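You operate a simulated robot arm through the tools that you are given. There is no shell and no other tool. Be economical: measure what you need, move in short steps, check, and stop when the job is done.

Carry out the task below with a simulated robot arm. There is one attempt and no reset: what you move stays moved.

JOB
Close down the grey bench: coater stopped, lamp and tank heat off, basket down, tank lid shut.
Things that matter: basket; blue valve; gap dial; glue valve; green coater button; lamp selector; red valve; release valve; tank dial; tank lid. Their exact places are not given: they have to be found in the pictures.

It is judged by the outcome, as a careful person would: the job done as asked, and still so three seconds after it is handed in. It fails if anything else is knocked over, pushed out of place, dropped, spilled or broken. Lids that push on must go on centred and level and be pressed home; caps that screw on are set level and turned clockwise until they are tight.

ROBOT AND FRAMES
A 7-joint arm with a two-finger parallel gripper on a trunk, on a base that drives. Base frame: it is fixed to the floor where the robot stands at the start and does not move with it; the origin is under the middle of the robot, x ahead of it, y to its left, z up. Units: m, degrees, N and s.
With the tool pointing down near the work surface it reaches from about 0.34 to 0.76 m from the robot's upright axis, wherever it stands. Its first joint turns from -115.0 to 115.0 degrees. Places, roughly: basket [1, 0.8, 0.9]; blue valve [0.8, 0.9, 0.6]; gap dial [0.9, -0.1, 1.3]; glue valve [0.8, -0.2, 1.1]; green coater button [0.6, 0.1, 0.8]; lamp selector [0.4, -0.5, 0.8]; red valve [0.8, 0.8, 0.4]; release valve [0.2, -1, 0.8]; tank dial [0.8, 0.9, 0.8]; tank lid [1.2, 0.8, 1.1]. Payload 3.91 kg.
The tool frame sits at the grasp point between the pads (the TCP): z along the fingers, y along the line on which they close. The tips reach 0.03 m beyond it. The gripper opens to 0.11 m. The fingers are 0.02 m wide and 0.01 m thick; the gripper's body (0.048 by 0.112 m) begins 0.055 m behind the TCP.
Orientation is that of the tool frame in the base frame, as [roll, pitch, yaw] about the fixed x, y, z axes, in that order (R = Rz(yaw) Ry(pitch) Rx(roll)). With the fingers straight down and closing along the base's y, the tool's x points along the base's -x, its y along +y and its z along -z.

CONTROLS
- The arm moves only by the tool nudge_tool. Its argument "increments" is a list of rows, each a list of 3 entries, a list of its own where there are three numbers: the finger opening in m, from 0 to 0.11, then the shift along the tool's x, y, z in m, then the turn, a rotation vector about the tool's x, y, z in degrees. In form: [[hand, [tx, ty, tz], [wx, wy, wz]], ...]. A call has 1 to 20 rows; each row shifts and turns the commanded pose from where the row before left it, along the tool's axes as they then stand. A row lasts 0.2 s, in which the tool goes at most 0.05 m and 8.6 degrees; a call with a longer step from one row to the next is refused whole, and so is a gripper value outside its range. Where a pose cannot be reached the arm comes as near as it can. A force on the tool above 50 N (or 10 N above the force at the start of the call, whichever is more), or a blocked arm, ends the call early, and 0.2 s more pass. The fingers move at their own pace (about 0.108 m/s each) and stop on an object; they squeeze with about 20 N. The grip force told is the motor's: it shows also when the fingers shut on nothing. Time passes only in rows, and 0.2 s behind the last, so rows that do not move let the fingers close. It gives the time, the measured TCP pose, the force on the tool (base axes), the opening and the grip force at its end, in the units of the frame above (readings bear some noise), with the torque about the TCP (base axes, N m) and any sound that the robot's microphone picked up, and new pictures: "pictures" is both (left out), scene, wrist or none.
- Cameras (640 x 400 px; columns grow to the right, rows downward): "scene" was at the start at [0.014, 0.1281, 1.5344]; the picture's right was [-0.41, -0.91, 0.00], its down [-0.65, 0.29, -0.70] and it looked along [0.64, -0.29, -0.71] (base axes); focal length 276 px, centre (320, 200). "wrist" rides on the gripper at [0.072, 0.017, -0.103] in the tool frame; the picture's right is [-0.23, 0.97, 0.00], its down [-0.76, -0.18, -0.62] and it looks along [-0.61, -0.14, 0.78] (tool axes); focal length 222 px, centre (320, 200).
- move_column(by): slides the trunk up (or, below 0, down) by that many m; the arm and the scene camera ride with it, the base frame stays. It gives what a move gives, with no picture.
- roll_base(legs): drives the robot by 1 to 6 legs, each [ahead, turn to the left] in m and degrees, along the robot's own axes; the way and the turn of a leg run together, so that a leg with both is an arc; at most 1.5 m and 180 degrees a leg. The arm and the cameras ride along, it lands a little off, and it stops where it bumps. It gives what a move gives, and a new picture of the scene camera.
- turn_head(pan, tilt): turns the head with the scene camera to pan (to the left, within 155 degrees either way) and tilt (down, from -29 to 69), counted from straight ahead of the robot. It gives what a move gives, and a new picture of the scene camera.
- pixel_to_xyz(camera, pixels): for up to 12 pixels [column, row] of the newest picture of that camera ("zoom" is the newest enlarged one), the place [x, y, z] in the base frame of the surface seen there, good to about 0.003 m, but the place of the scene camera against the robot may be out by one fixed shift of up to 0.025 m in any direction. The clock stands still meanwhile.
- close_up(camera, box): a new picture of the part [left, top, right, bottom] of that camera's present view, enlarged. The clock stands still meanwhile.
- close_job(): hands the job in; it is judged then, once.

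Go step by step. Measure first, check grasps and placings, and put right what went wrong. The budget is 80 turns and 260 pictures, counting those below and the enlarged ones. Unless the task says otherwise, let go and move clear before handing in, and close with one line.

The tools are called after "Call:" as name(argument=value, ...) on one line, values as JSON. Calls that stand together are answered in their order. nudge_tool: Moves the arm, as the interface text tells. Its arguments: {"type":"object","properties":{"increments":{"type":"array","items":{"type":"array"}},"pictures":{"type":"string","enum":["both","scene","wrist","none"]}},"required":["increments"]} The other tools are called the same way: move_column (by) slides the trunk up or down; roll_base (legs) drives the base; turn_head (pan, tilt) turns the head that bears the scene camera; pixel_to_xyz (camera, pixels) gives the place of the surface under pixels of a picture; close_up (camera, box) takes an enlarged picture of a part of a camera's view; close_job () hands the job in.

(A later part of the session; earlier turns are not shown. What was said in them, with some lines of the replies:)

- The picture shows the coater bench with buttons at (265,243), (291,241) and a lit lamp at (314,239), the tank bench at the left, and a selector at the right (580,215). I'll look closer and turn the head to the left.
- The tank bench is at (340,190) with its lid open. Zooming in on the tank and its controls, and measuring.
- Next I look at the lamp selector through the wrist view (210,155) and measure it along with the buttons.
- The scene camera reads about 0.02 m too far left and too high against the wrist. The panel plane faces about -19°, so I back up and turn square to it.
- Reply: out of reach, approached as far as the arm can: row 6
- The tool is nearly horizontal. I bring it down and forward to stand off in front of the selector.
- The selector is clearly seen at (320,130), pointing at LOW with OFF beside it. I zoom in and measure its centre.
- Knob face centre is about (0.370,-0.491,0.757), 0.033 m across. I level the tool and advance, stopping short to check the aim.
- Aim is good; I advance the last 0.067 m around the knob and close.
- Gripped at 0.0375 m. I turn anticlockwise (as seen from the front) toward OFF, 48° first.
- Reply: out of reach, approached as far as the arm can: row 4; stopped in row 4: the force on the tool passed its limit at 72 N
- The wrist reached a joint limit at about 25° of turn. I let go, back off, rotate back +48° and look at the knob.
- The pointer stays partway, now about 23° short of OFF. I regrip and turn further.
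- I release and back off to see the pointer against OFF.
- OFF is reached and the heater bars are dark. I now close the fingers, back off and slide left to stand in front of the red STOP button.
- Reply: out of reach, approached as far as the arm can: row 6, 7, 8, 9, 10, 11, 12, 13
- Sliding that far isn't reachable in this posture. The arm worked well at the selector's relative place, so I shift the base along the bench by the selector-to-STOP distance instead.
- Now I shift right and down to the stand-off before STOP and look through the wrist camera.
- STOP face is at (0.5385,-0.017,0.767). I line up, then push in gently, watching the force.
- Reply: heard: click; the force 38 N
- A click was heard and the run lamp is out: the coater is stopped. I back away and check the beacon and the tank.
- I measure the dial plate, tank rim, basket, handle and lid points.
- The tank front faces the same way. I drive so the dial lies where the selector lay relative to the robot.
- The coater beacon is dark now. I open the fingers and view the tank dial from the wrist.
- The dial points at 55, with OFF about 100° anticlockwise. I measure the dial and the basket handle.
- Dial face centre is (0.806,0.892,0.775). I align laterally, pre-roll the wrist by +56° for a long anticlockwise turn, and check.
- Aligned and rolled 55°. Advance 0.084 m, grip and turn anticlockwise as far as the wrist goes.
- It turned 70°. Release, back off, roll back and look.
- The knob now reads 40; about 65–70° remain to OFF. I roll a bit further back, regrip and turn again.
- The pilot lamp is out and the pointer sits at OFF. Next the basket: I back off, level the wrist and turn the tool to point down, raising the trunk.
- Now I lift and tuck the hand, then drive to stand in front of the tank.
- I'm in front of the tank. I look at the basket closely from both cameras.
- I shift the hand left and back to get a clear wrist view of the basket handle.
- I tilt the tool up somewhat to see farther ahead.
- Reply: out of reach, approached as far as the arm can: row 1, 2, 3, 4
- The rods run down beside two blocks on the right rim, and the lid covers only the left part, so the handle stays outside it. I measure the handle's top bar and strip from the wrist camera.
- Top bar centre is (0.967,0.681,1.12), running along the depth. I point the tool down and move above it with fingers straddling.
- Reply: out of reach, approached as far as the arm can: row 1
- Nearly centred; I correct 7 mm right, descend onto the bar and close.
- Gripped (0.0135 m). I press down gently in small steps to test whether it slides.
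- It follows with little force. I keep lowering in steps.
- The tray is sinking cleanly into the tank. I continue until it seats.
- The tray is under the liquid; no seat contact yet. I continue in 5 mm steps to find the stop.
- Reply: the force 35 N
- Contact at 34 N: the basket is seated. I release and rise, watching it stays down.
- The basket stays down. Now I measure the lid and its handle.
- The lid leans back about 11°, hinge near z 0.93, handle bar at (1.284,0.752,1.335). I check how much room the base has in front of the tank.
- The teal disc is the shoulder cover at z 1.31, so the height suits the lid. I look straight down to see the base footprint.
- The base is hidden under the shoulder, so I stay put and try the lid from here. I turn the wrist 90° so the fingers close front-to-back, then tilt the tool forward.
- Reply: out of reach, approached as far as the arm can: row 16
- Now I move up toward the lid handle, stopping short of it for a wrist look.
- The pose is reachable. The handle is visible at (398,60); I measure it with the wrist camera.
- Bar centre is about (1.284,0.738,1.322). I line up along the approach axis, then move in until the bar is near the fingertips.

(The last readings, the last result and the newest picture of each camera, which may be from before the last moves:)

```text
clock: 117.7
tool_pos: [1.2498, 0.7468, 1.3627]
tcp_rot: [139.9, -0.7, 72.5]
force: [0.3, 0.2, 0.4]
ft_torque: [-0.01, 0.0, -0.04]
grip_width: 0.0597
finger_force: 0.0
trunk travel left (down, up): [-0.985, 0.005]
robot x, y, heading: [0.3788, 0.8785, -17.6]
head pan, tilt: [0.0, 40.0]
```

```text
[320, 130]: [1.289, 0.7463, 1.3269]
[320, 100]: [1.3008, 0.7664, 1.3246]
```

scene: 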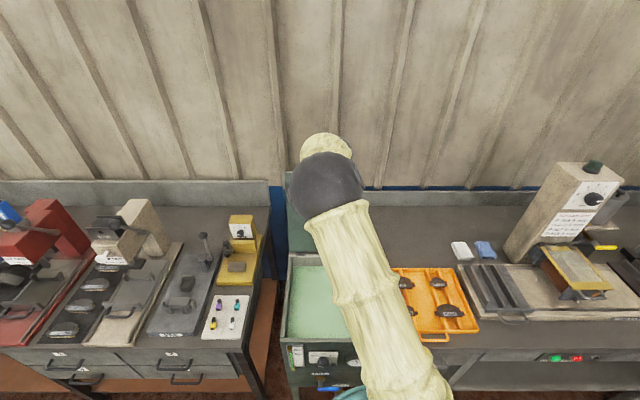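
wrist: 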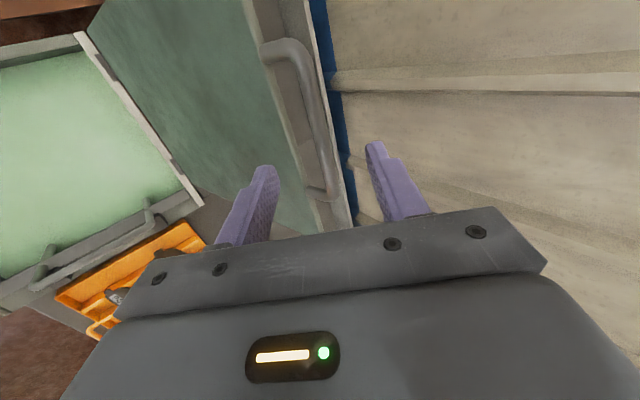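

The bar lies between the fingers, 5 cm ahead. I advance 0.038 m and close on it.

Call:
nudge_tool(increments=[[0.06, [0, 0.005, 0.019], [0, 0, 0]], [0.06, [0, 0, 0.019], [0, 0, 0]], [0.0, [0, 0, 0], [0, 0, 0]], [0.0, [0, 0, 0], [0, 0, 0]], [0.0, [0, 0, 0], [0, 0, 0]]], pictures="wrist")

```text
clock: 118.9
tool_pos: [1.2564, 0.7432, 1.3461]
tcp_rot: [140.1, -0.8, 72.6]
force: [-0.3, -0.7, 0.0]
ft_torque: [-0.02, -0.04, -0.02]
grip_width: 0.0
finger_force: 20.4
out of reach, approached as far as the arm can: row 1, 2
trunk travel left (down, up): [-0.985, 0.005]
robot x, y, heading: [0.3828, 0.88, -18.1]
head pan, tilt: [0.0, 40.0]
```

wrist: 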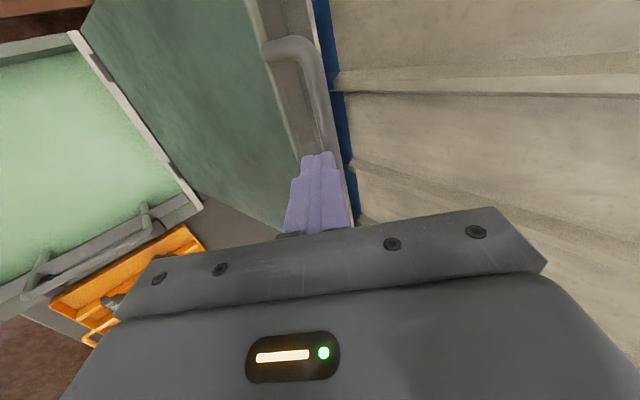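

It fell about 2.5 cm short of reach. I open, back off, tilt the tool 14° more (which extends reach) and come in with a narrower opening.

Call:
nudge_tool(increments=[[0.04, [0, 0, 0], [0, 0, 0]], [0.04, [0, 0, -0.04], [0, 0, 0]], [0.04, [0, 0, 0], [-7, 0, 0]], [0.04, [0, -0.008, 0], [-7, 0, 0]], [0.04, [0, 0, 0.032], [0, 0, 0]], [0.04, [0, 0, 0], [0, 0, 0]]], pictures="wrist")

Call:
close_up(camera="wrist", box=[220, 40, 420, 240])

Call:
pixel_to_xyz(camera="wrist", pixels=[[320, 130], [320, 100], [310, 150], [325, 150]])

```text
clock: 120.3
tool_pos: [1.2485, 0.7471, 1.3543]
tcp_rot: [125.9, -0.7, 72.6]
force: [-0.1, -0.4, -0.3]
ft_torque: [-0.03, -0.04, 0.01]
grip_width: 0.0399
finger_force: 0.0
trunk travel left (down, up): [-0.985, 0.005]
robot x, y, heading: [0.3842, 0.8815, -18.1]
head pan, tilt: [0.0, 40.0]
```

wrist: 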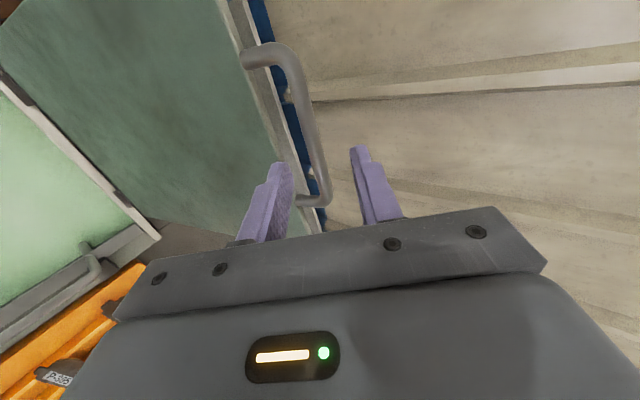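

```text
2.00 times, centred on (320, 140) of wrist
```

zoom: 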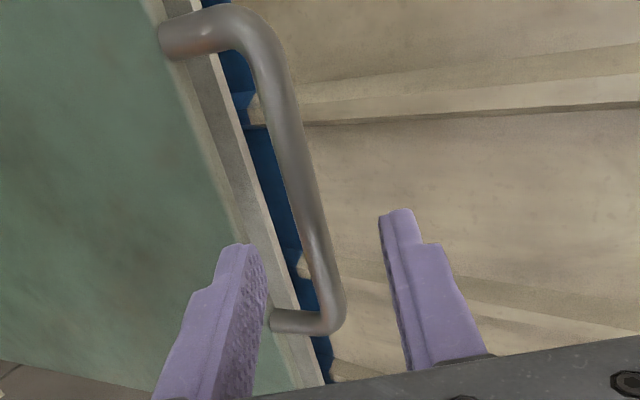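

```text
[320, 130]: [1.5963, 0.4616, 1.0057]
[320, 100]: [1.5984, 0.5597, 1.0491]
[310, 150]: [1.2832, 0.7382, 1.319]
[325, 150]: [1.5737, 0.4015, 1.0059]
```

The bar sits 5 cm ahead, between the fingers. I advance 0.037 m and close.

Call:
nudge_tool(increments=[[0.04, [0, 0, 0.019], [0, 0, 0]], [0.04, [0, 0, 0.018], [0, 0, 0]], [0.04, [0, 0, 0], [0, 0, 0]], [0.0, [0, 0, 0], [0, 0, 0]], [0.0, [0, 0, 0], [0, 0, 0]], [0.0, [0, 0, 0], [0, 0, 0]]], pictures="wrist")

Call:
close_up(camera="wrist", box=[220, 40, 420, 240])

```text
clock: 121.7
tool_pos: [1.2771, 0.7369, 1.3269]
tcp_rot: [126.3, -0.7, 72.6]
force: [-15.2, 3.1, -16.2]
ft_torque: [-0.03, 0.36, 0.14]
grip_width: 0.0116
finger_force: 44.7
trunk travel left (down, up): [-0.985, 0.005]
robot x, y, heading: [0.3792, 0.8786, -17.8]
head pan, tilt: [0.0, 40.0]
```

wrist: 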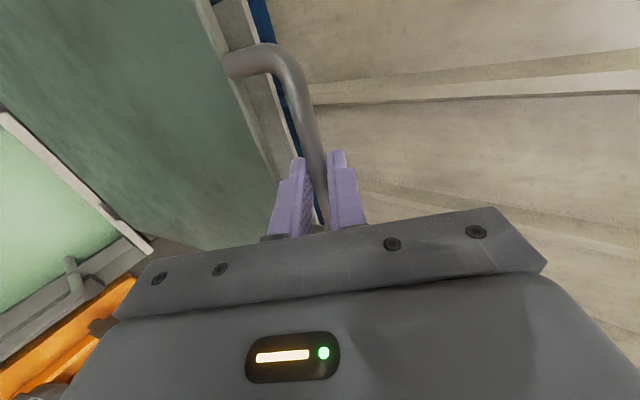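

```text
2.00 times, centred on (320, 140) of wrist
```

zoom: 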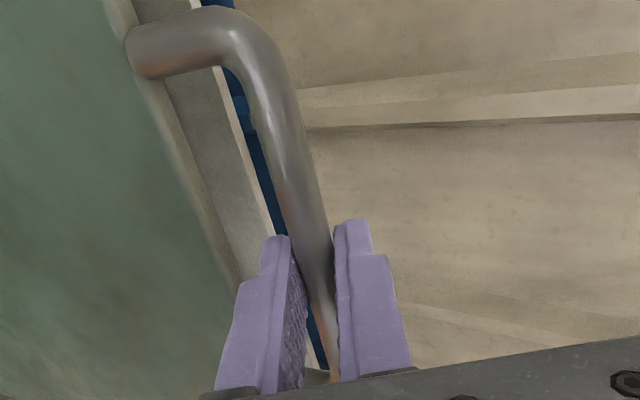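

Gripped on the handle bar (0.0116 m). I swing the lid along its arc about the hinge (radius ~0.425), first two small rows to test.

Call:
nudge_tool(increments=[[0.0, [0, -0.0139, -0.0295], [2, 0, 0]], [0.0, [0, -0.0194, -0.0312], [3, 0, 0]], [0.0, [0, 0, 0], [0, 0, 0]]])

```text
clock: 122.5
tool_pos: [1.2148, 0.7569, 1.3377]
tcp_rot: [131.3, -0.6, 72.5]
force: [0.5, 0.3, -17.2]
ft_torque: [-0.31, 0.11, -0.2]
grip_width: 0.0116
finger_force: 45.3
trunk travel left (down, up): [-0.985, 0.005]
robot x, y, heading: [0.3817, 0.8805, -18.0]
head pan, tilt: [0.0, 40.0]
```

scene: 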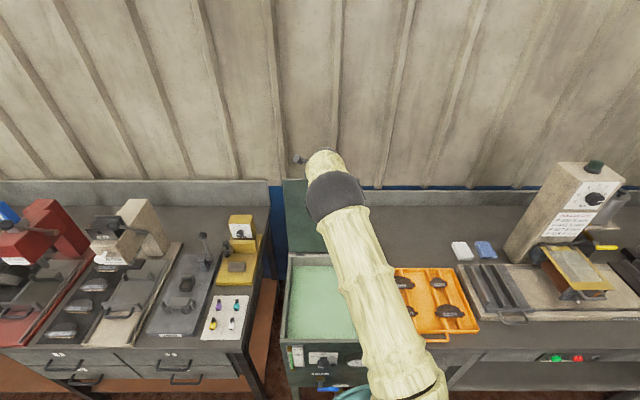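
wrist: 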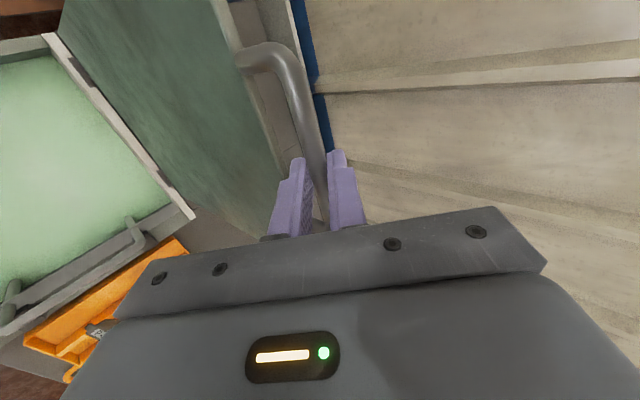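

The lid follows smoothly. I continue the arc past vertical.

Call:
nudge_tool(increments=[[0.0, [0, -0.0236, -0.0281], [3, 0, 0]], [0.0, [0, -0.0272, -0.0246], [3, 0, 0]], [0.0, [0, -0.0304, -0.0205], [3, 0, 0]], [0.0, [0, -0.033, -0.0159], [3, 0, 0]], [0.0, [0, 0, 0], [0, 0, 0]]])

```text
clock: 123.7
tool_pos: [1.0754, 0.8019, 1.3241]
tcp_rot: [143.0, -0.7, 72.7]
force: [2.2, 5.5, -5.4]
ft_torque: [0.39, -0.09, 0.13]
grip_width: 0.0117
finger_force: 45.2
trunk travel left (down, up): [-0.985, 0.005]
robot x, y, heading: [0.3803, 0.8803, -17.8]
head pan, tilt: [0.0, 40.0]
```

scene: 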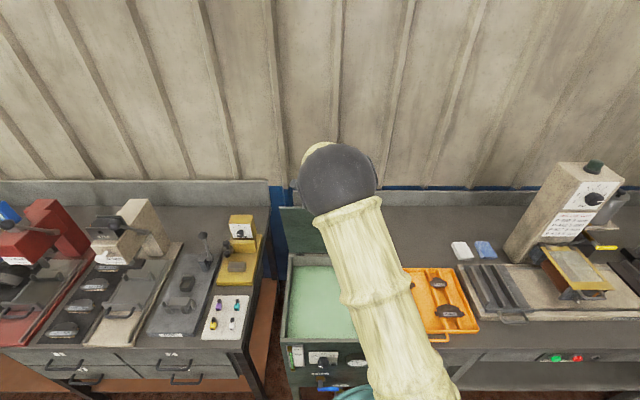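
wrist: 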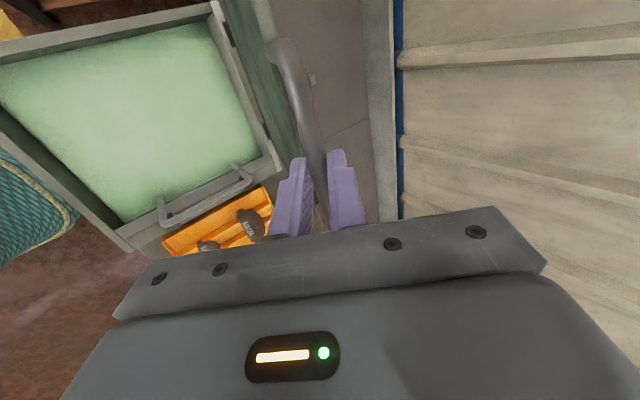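

On track. Continuing down the arc.

Call:
nudge_tool(increments=[[0.0, [0, -0.036, -0.0085], [3, 0, 0]], [0.0, [0, -0.0365, -0.0045], [3, 0, 0]], [0.0, [0, -0.0366, -0.0005], [3, 0, 0]], [0.0, [0, -0.0363, 0.0042], [3, 0, 0]], [0.0, [0, 0, 0], [0, 0, 0]]])

```text
clock: 124.9
tool_pos: [0.9511, 0.8433, 1.2526]
tcp_rot: [155.1, -0.6, 72.6]
force: [-7.0, 14.3, 7.8]
ft_torque: [0.96, -0.09, 0.04]
grip_width: 0.0117
finger_force: 45.4
trunk travel left (down, up): [-0.985, 0.005]
robot x, y, heading: [0.3828, 0.8783, -17.9]
head pan, tilt: [0.0, 40.0]
```

scene: 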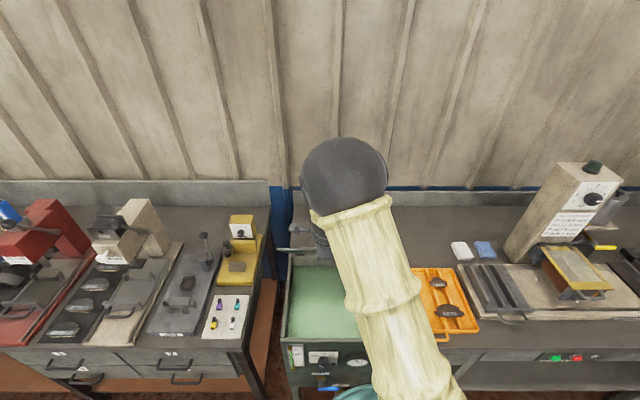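
wrist: 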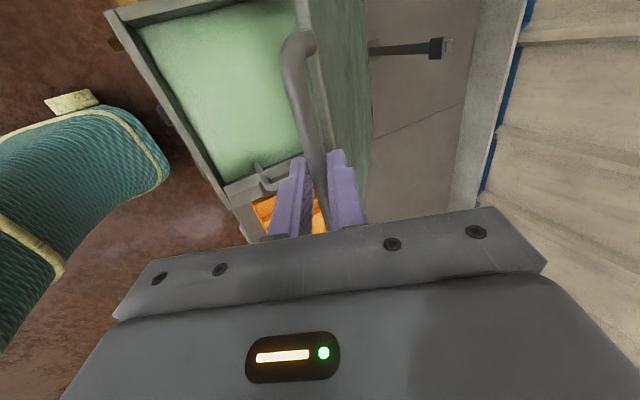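

Still on the arc, the lid leaning on the fingers as expected. Continue, easing 3 mm sideways.

Call:
nudge_tool(increments=[[0.0, [-0.002, -0.0354, 0.0093], [3, 0, 0]], [0.0, [-0.002, -0.0338, 0.0142], [3, 0, 0]], [0.0, [0, -0.0314, 0.0188], [3, 0, 0]], [0.0, [0, -0.0284, 0.0231], [3, 0, 0]], [0.0, [0, 0, 0], [0, 0, 0]]])

```text
clock: 126.1
tool_pos: [0.8596, 0.8699, 1.146]
tcp_rot: [167.1, -0.5, 72.7]
force: [11.3, 23.6, -7.0]
ft_torque: [0.58, -0.29, -0.34]
grip_width: 0.0116
finger_force: 44.9
trunk travel left (down, up): [-0.985, 0.005]
robot x, y, heading: [0.379, 0.8797, -17.9]
head pan, tilt: [0.0, 40.0]
```

scene: 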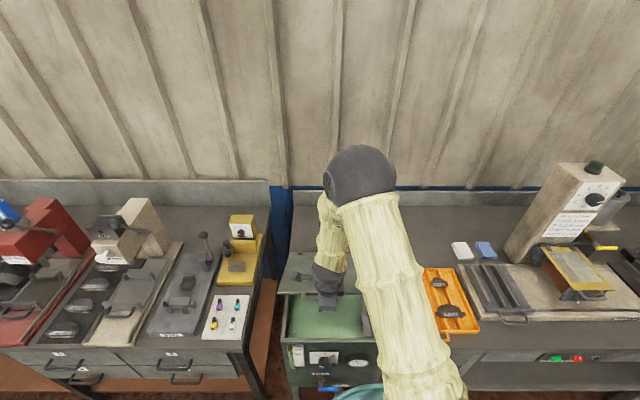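
wrist: 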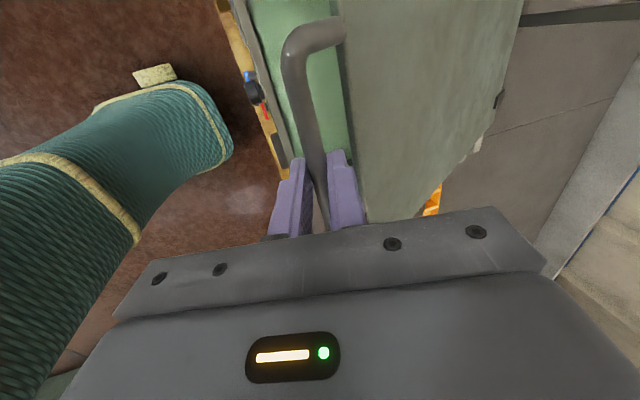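

The sideways force grew (26 N toward +t), so I ease 7 mm left instead and continue down.

Call:
nudge_tool(increments=[[0.0, [0.004, 0, 0], [0, 0, 0]], [0.0, [0.003, -0.0251, 0.027], [3, 0, 0]], [0.0, [0, -0.0212, 0.0301], [2, 0, 0]], [0.0, [0, -0.0173, 0.0327], [2, 0, 0]], [0.0, [0, 0, 0], [0, 0, 0]]])

```text
clock: 127.3
tool_pos: [0.8169, 0.8841, 1.0454]
tcp_rot: [174.0, -0.6, 72.2]
force: [1.5, -20.2, -6.8]
ft_torque: [-1.35, 0.25, -0.39]
grip_width: 0.0117
finger_force: 45.5
trunk travel left (down, up): [-0.985, 0.005]
robot x, y, heading: [0.3824, 0.8819, -18.1]
head pan, tilt: [0.0, 40.0]
```

scene: 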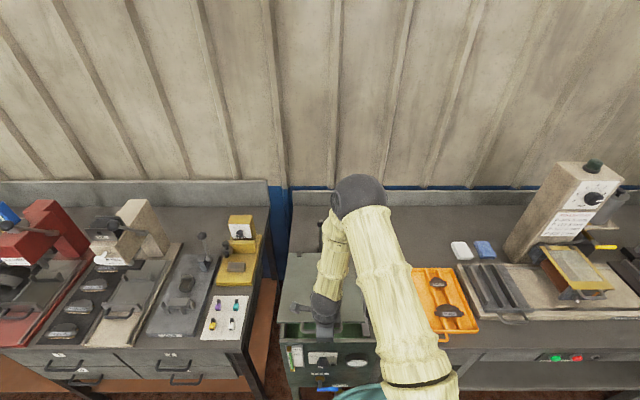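
wrist: 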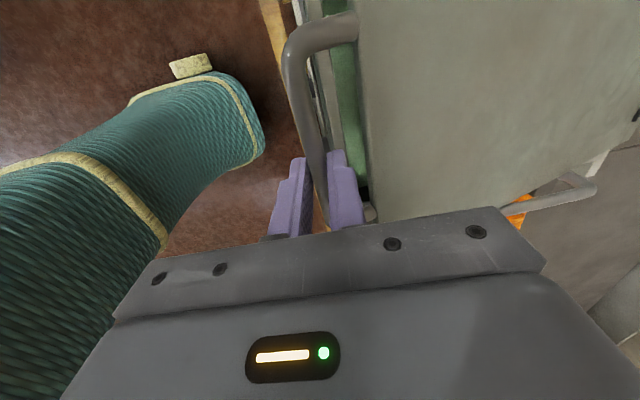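

Lid about 18° from closed, on track. I ease 3 mm back and lower the rest, gently at the end.

Call:
nudge_tool(increments=[[0.0, [-0.003, -0.0132, 0.0344], [2, 0, 0]], [0.0, [0, -0.0089, 0.036], [2, 0, 0]], [0.0, [0, -0.003, 0.02], [1, 0, 0]], [0.0, [0, 0, 0], [0, 0, 0]]])

```text
clock: 128.3
tool_pos: [0.8019, 0.8897, 0.9519]
tcp_rot: [178.8, -0.8, 72.6]
force: [18.5, -22.5, -6.2]
ft_torque: [0.47, -0.73, -0.59]
grip_width: 0.0116
finger_force: 45.4
trunk travel left (down, up): [-0.985, 0.005]
robot x, y, heading: [0.3782, 0.8817, -18.0]
head pan, tilt: [0.0, 40.0]
```

scene: 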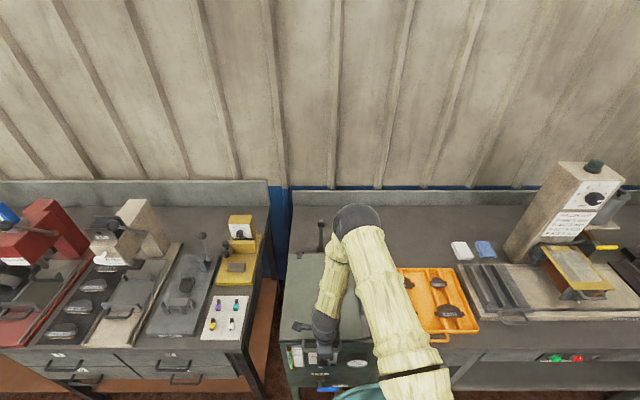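
wrist: 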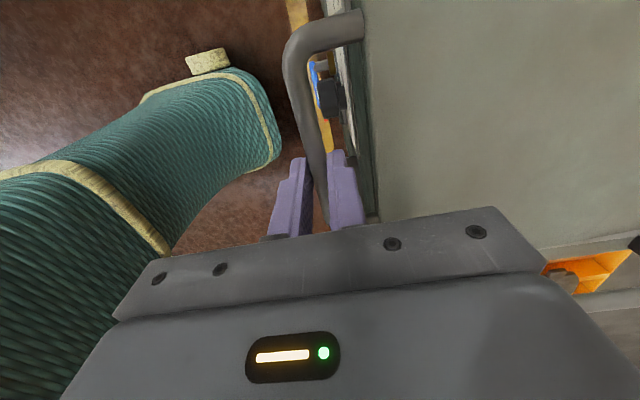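

Nearly shut (bar ~0.94). I lower the last bit in small steps until it seats, easing 4 mm forward.

Call:
nudge_tool(increments=[[0.0, [0, 0.004, 0.006], [0, 0, 0]], [0.0, [0, 0, 0.006], [0, 0, 0]], [0.0, [0, 0, 0.006], [0, 0, 0]], [0.0, [0, 0, 0.006], [0, 0, 0]], [0.0, [0, 0, 0.006], [0, 0, 0]], [0.0, [0, 0, 0], [0, 0, 0]]])

```text
clock: 129.7
tool_pos: [0.8004, 0.8907, 0.926]
tcp_rot: [179.0, -1.0, 72.5]
force: [-3.1, -18.8, 34.4]
ft_torque: [-0.36, 0.05, -0.73]
grip_width: 0.0119
finger_force: 44.6
trunk travel left (down, up): [-0.985, 0.005]
robot x, y, heading: [0.3814, 0.8792, -17.8]
head pan, tilt: [0.0, 40.0]
```

scene: 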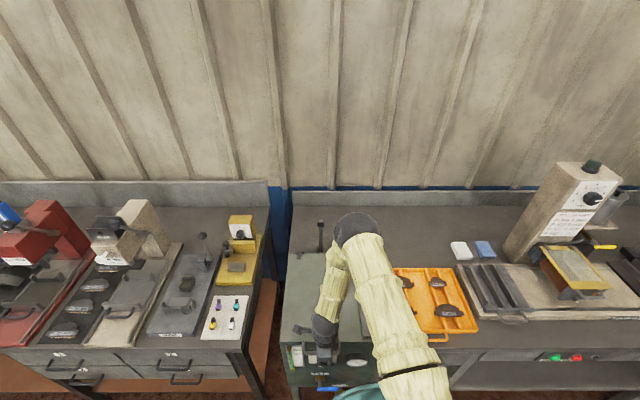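
wrist: 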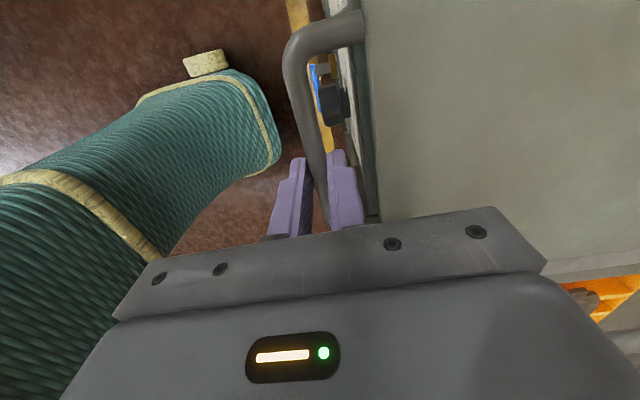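

Seated with 34 N of contact. I open slightly and lift straight up off the handle, then back away and check.

Call:
nudge_tool(increments=[[0.0, [0, 0, -0.003], [0, 0, 0]], [0.026, [0, 0, 0], [0, 0, 0]], [0.026, [0, 0, 0], [0, 0, 0]], [0.026, [0, 0, -0.02], [0, 0, 0]], [0.026, [0, 0, -0.03], [0, 0, 0]], [0.026, [0, 0, -0.045], [0, 0, 0]], [0.026, [0, 0, -0.045], [0, 0, 0]], [0.026, [0, 0, -0.045], [0, 0, 0]], [0.026, [-0.04, 0, 0], [0, 0, 0]], [0.026, [-0.04, 0, 0], [0, 0, 0]], [0.026, [-0.045, 0, 0], [0, 0, 0]], [0.026, [-0.045, 0, 0], [0, 0, 0]], [0.026, [0, 0, 0], [0, 0, 0]]])

Call:
turn_head(pan=5, tilt=58)

Call:
close_up(camera="scene", box=[240, 80, 440, 280])

```text
clock: 132.5
tool_pos: [0.7486, 0.7281, 1.1098]
tcp_rot: [179.1, -0.7, 72.7]
force: [0.9, 0.1, 0.7]
ft_torque: [0.0, 0.02, -0.01]
grip_width: 0.0259
finger_force: 0.0
trunk travel left (down, up): [-0.985, 0.005]
robot x, y, heading: [0.3812, 0.8816, -18.2]
head pan, tilt: [0.0, 40.0]
```

scene: 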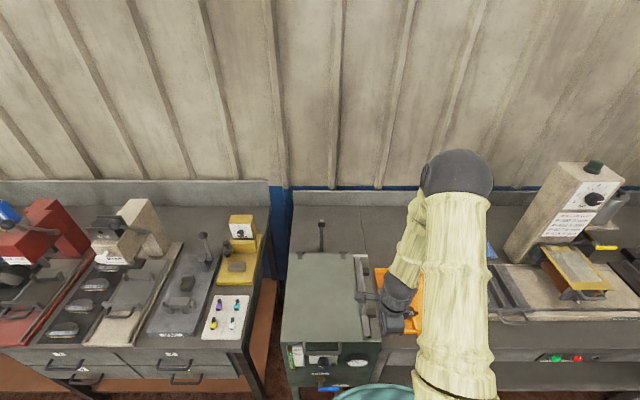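
wrist: 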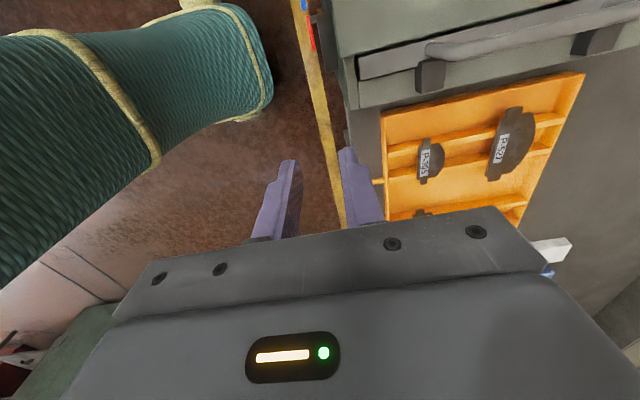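

```text
clock: 133.3
tool_pos: [0.7488, 0.7277, 1.1085]
tcp_rot: [179.0, -0.7, 72.5]
force: [0.5, 0.6, -0.4]
ft_torque: [0.0, 0.02, 0.0]
grip_width: 0.0261
finger_force: 0.1
trunk travel left (down, up): [-0.985, 0.005]
robot x, y, heading: [0.3812, 0.8809, -18.0]
head pan, tilt: [5.0, 58.0]
```

scene: 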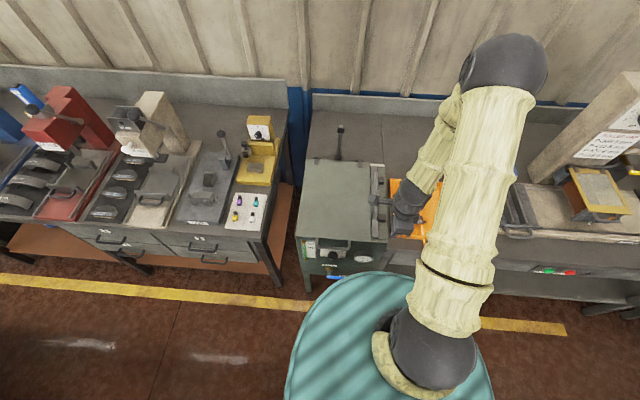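

```text
2.00 times, centred on (340, 180) of scene
```

zoom: 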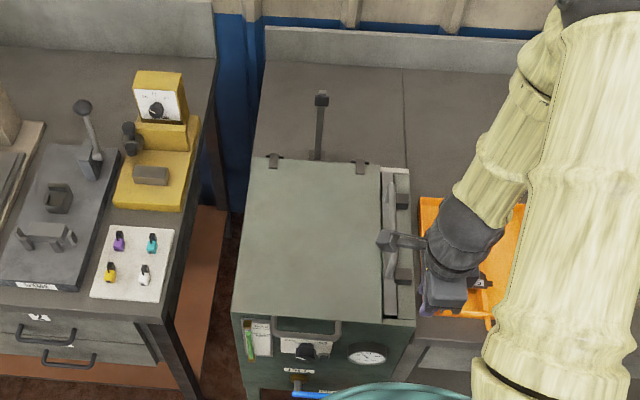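

The lid lies flat and shut beside the lowered handle. I back away and take a last look at all controls.

Call:
roll_base(legs=[[-0.25, 0]])

Call:
close_up(camera="scene", box=[270, 80, 430, 260])

Call:
turn_head(pan=-38, tilt=38)

Call:
close_up(camera="scene", box=[160, 60, 480, 260])

```text
clock: 135.3
tool_pos: [0.5122, 0.8036, 1.1096]
tcp_rot: [179.0, -0.7, 72.5]
force: [0.0, -0.4, -0.1]
ft_torque: [-0.05, 0.0, 0.0]
grip_width: 0.0261
finger_force: 0.0
trunk travel left (down, up): [-0.985, 0.005]
robot x, y, heading: [0.1431, 0.9582, -18.1]
head pan, tilt: [5.0, 58.0]
```

scene: 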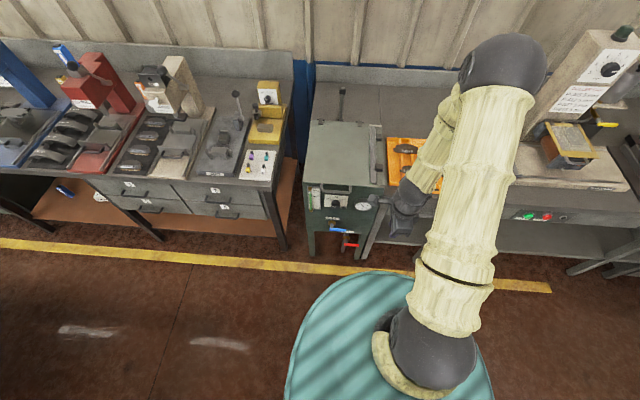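

```text
2.22 times, centred on (350, 170) of scene
```

zoom: 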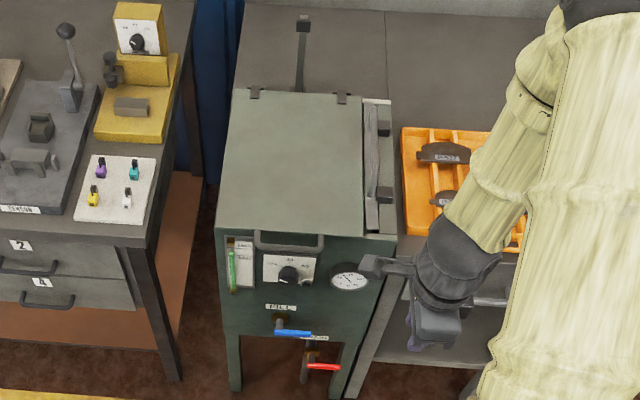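

```text
clock: 136.4
tool_pos: [0.5132, 0.8037, 1.1101]
tcp_rot: [179.1, -0.6, 72.6]
force: [0.9, 0.0, 0.0]
ft_torque: [0.02, 0.03, 0.02]
grip_width: 0.0259
finger_force: 0.0
trunk travel left (down, up): [-0.985, 0.005]
robot x, y, heading: [0.1443, 0.9536, -18.3]
head pan, tilt: [-38.0, 38.0]
```

scene: 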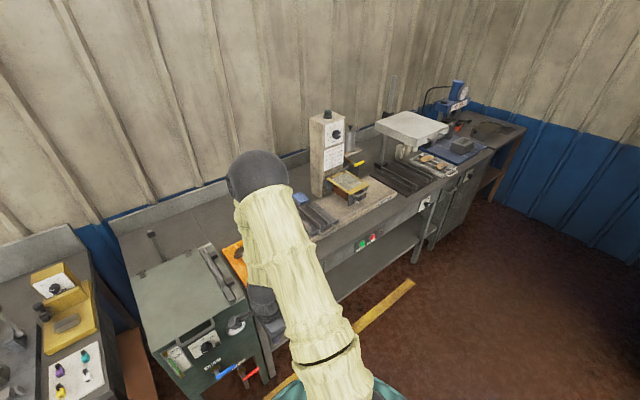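

```text
2.00 times, centred on (320, 160) of scene
```

zoom: 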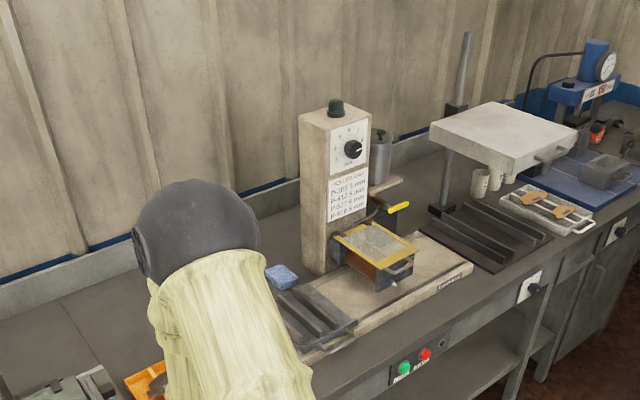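

The run lamp, beacon, heater bars and tank pilot lamp are all out, the basket is down, the lid lies flat and nothing else has moved. The hand is clear, so I hand in.

Call:
close_job()

```text
The job is handed in.
```

The grey bench is closed down: coater stopped, lamp and tank heat off, basket lowered into the tank, and the tank lid shut.
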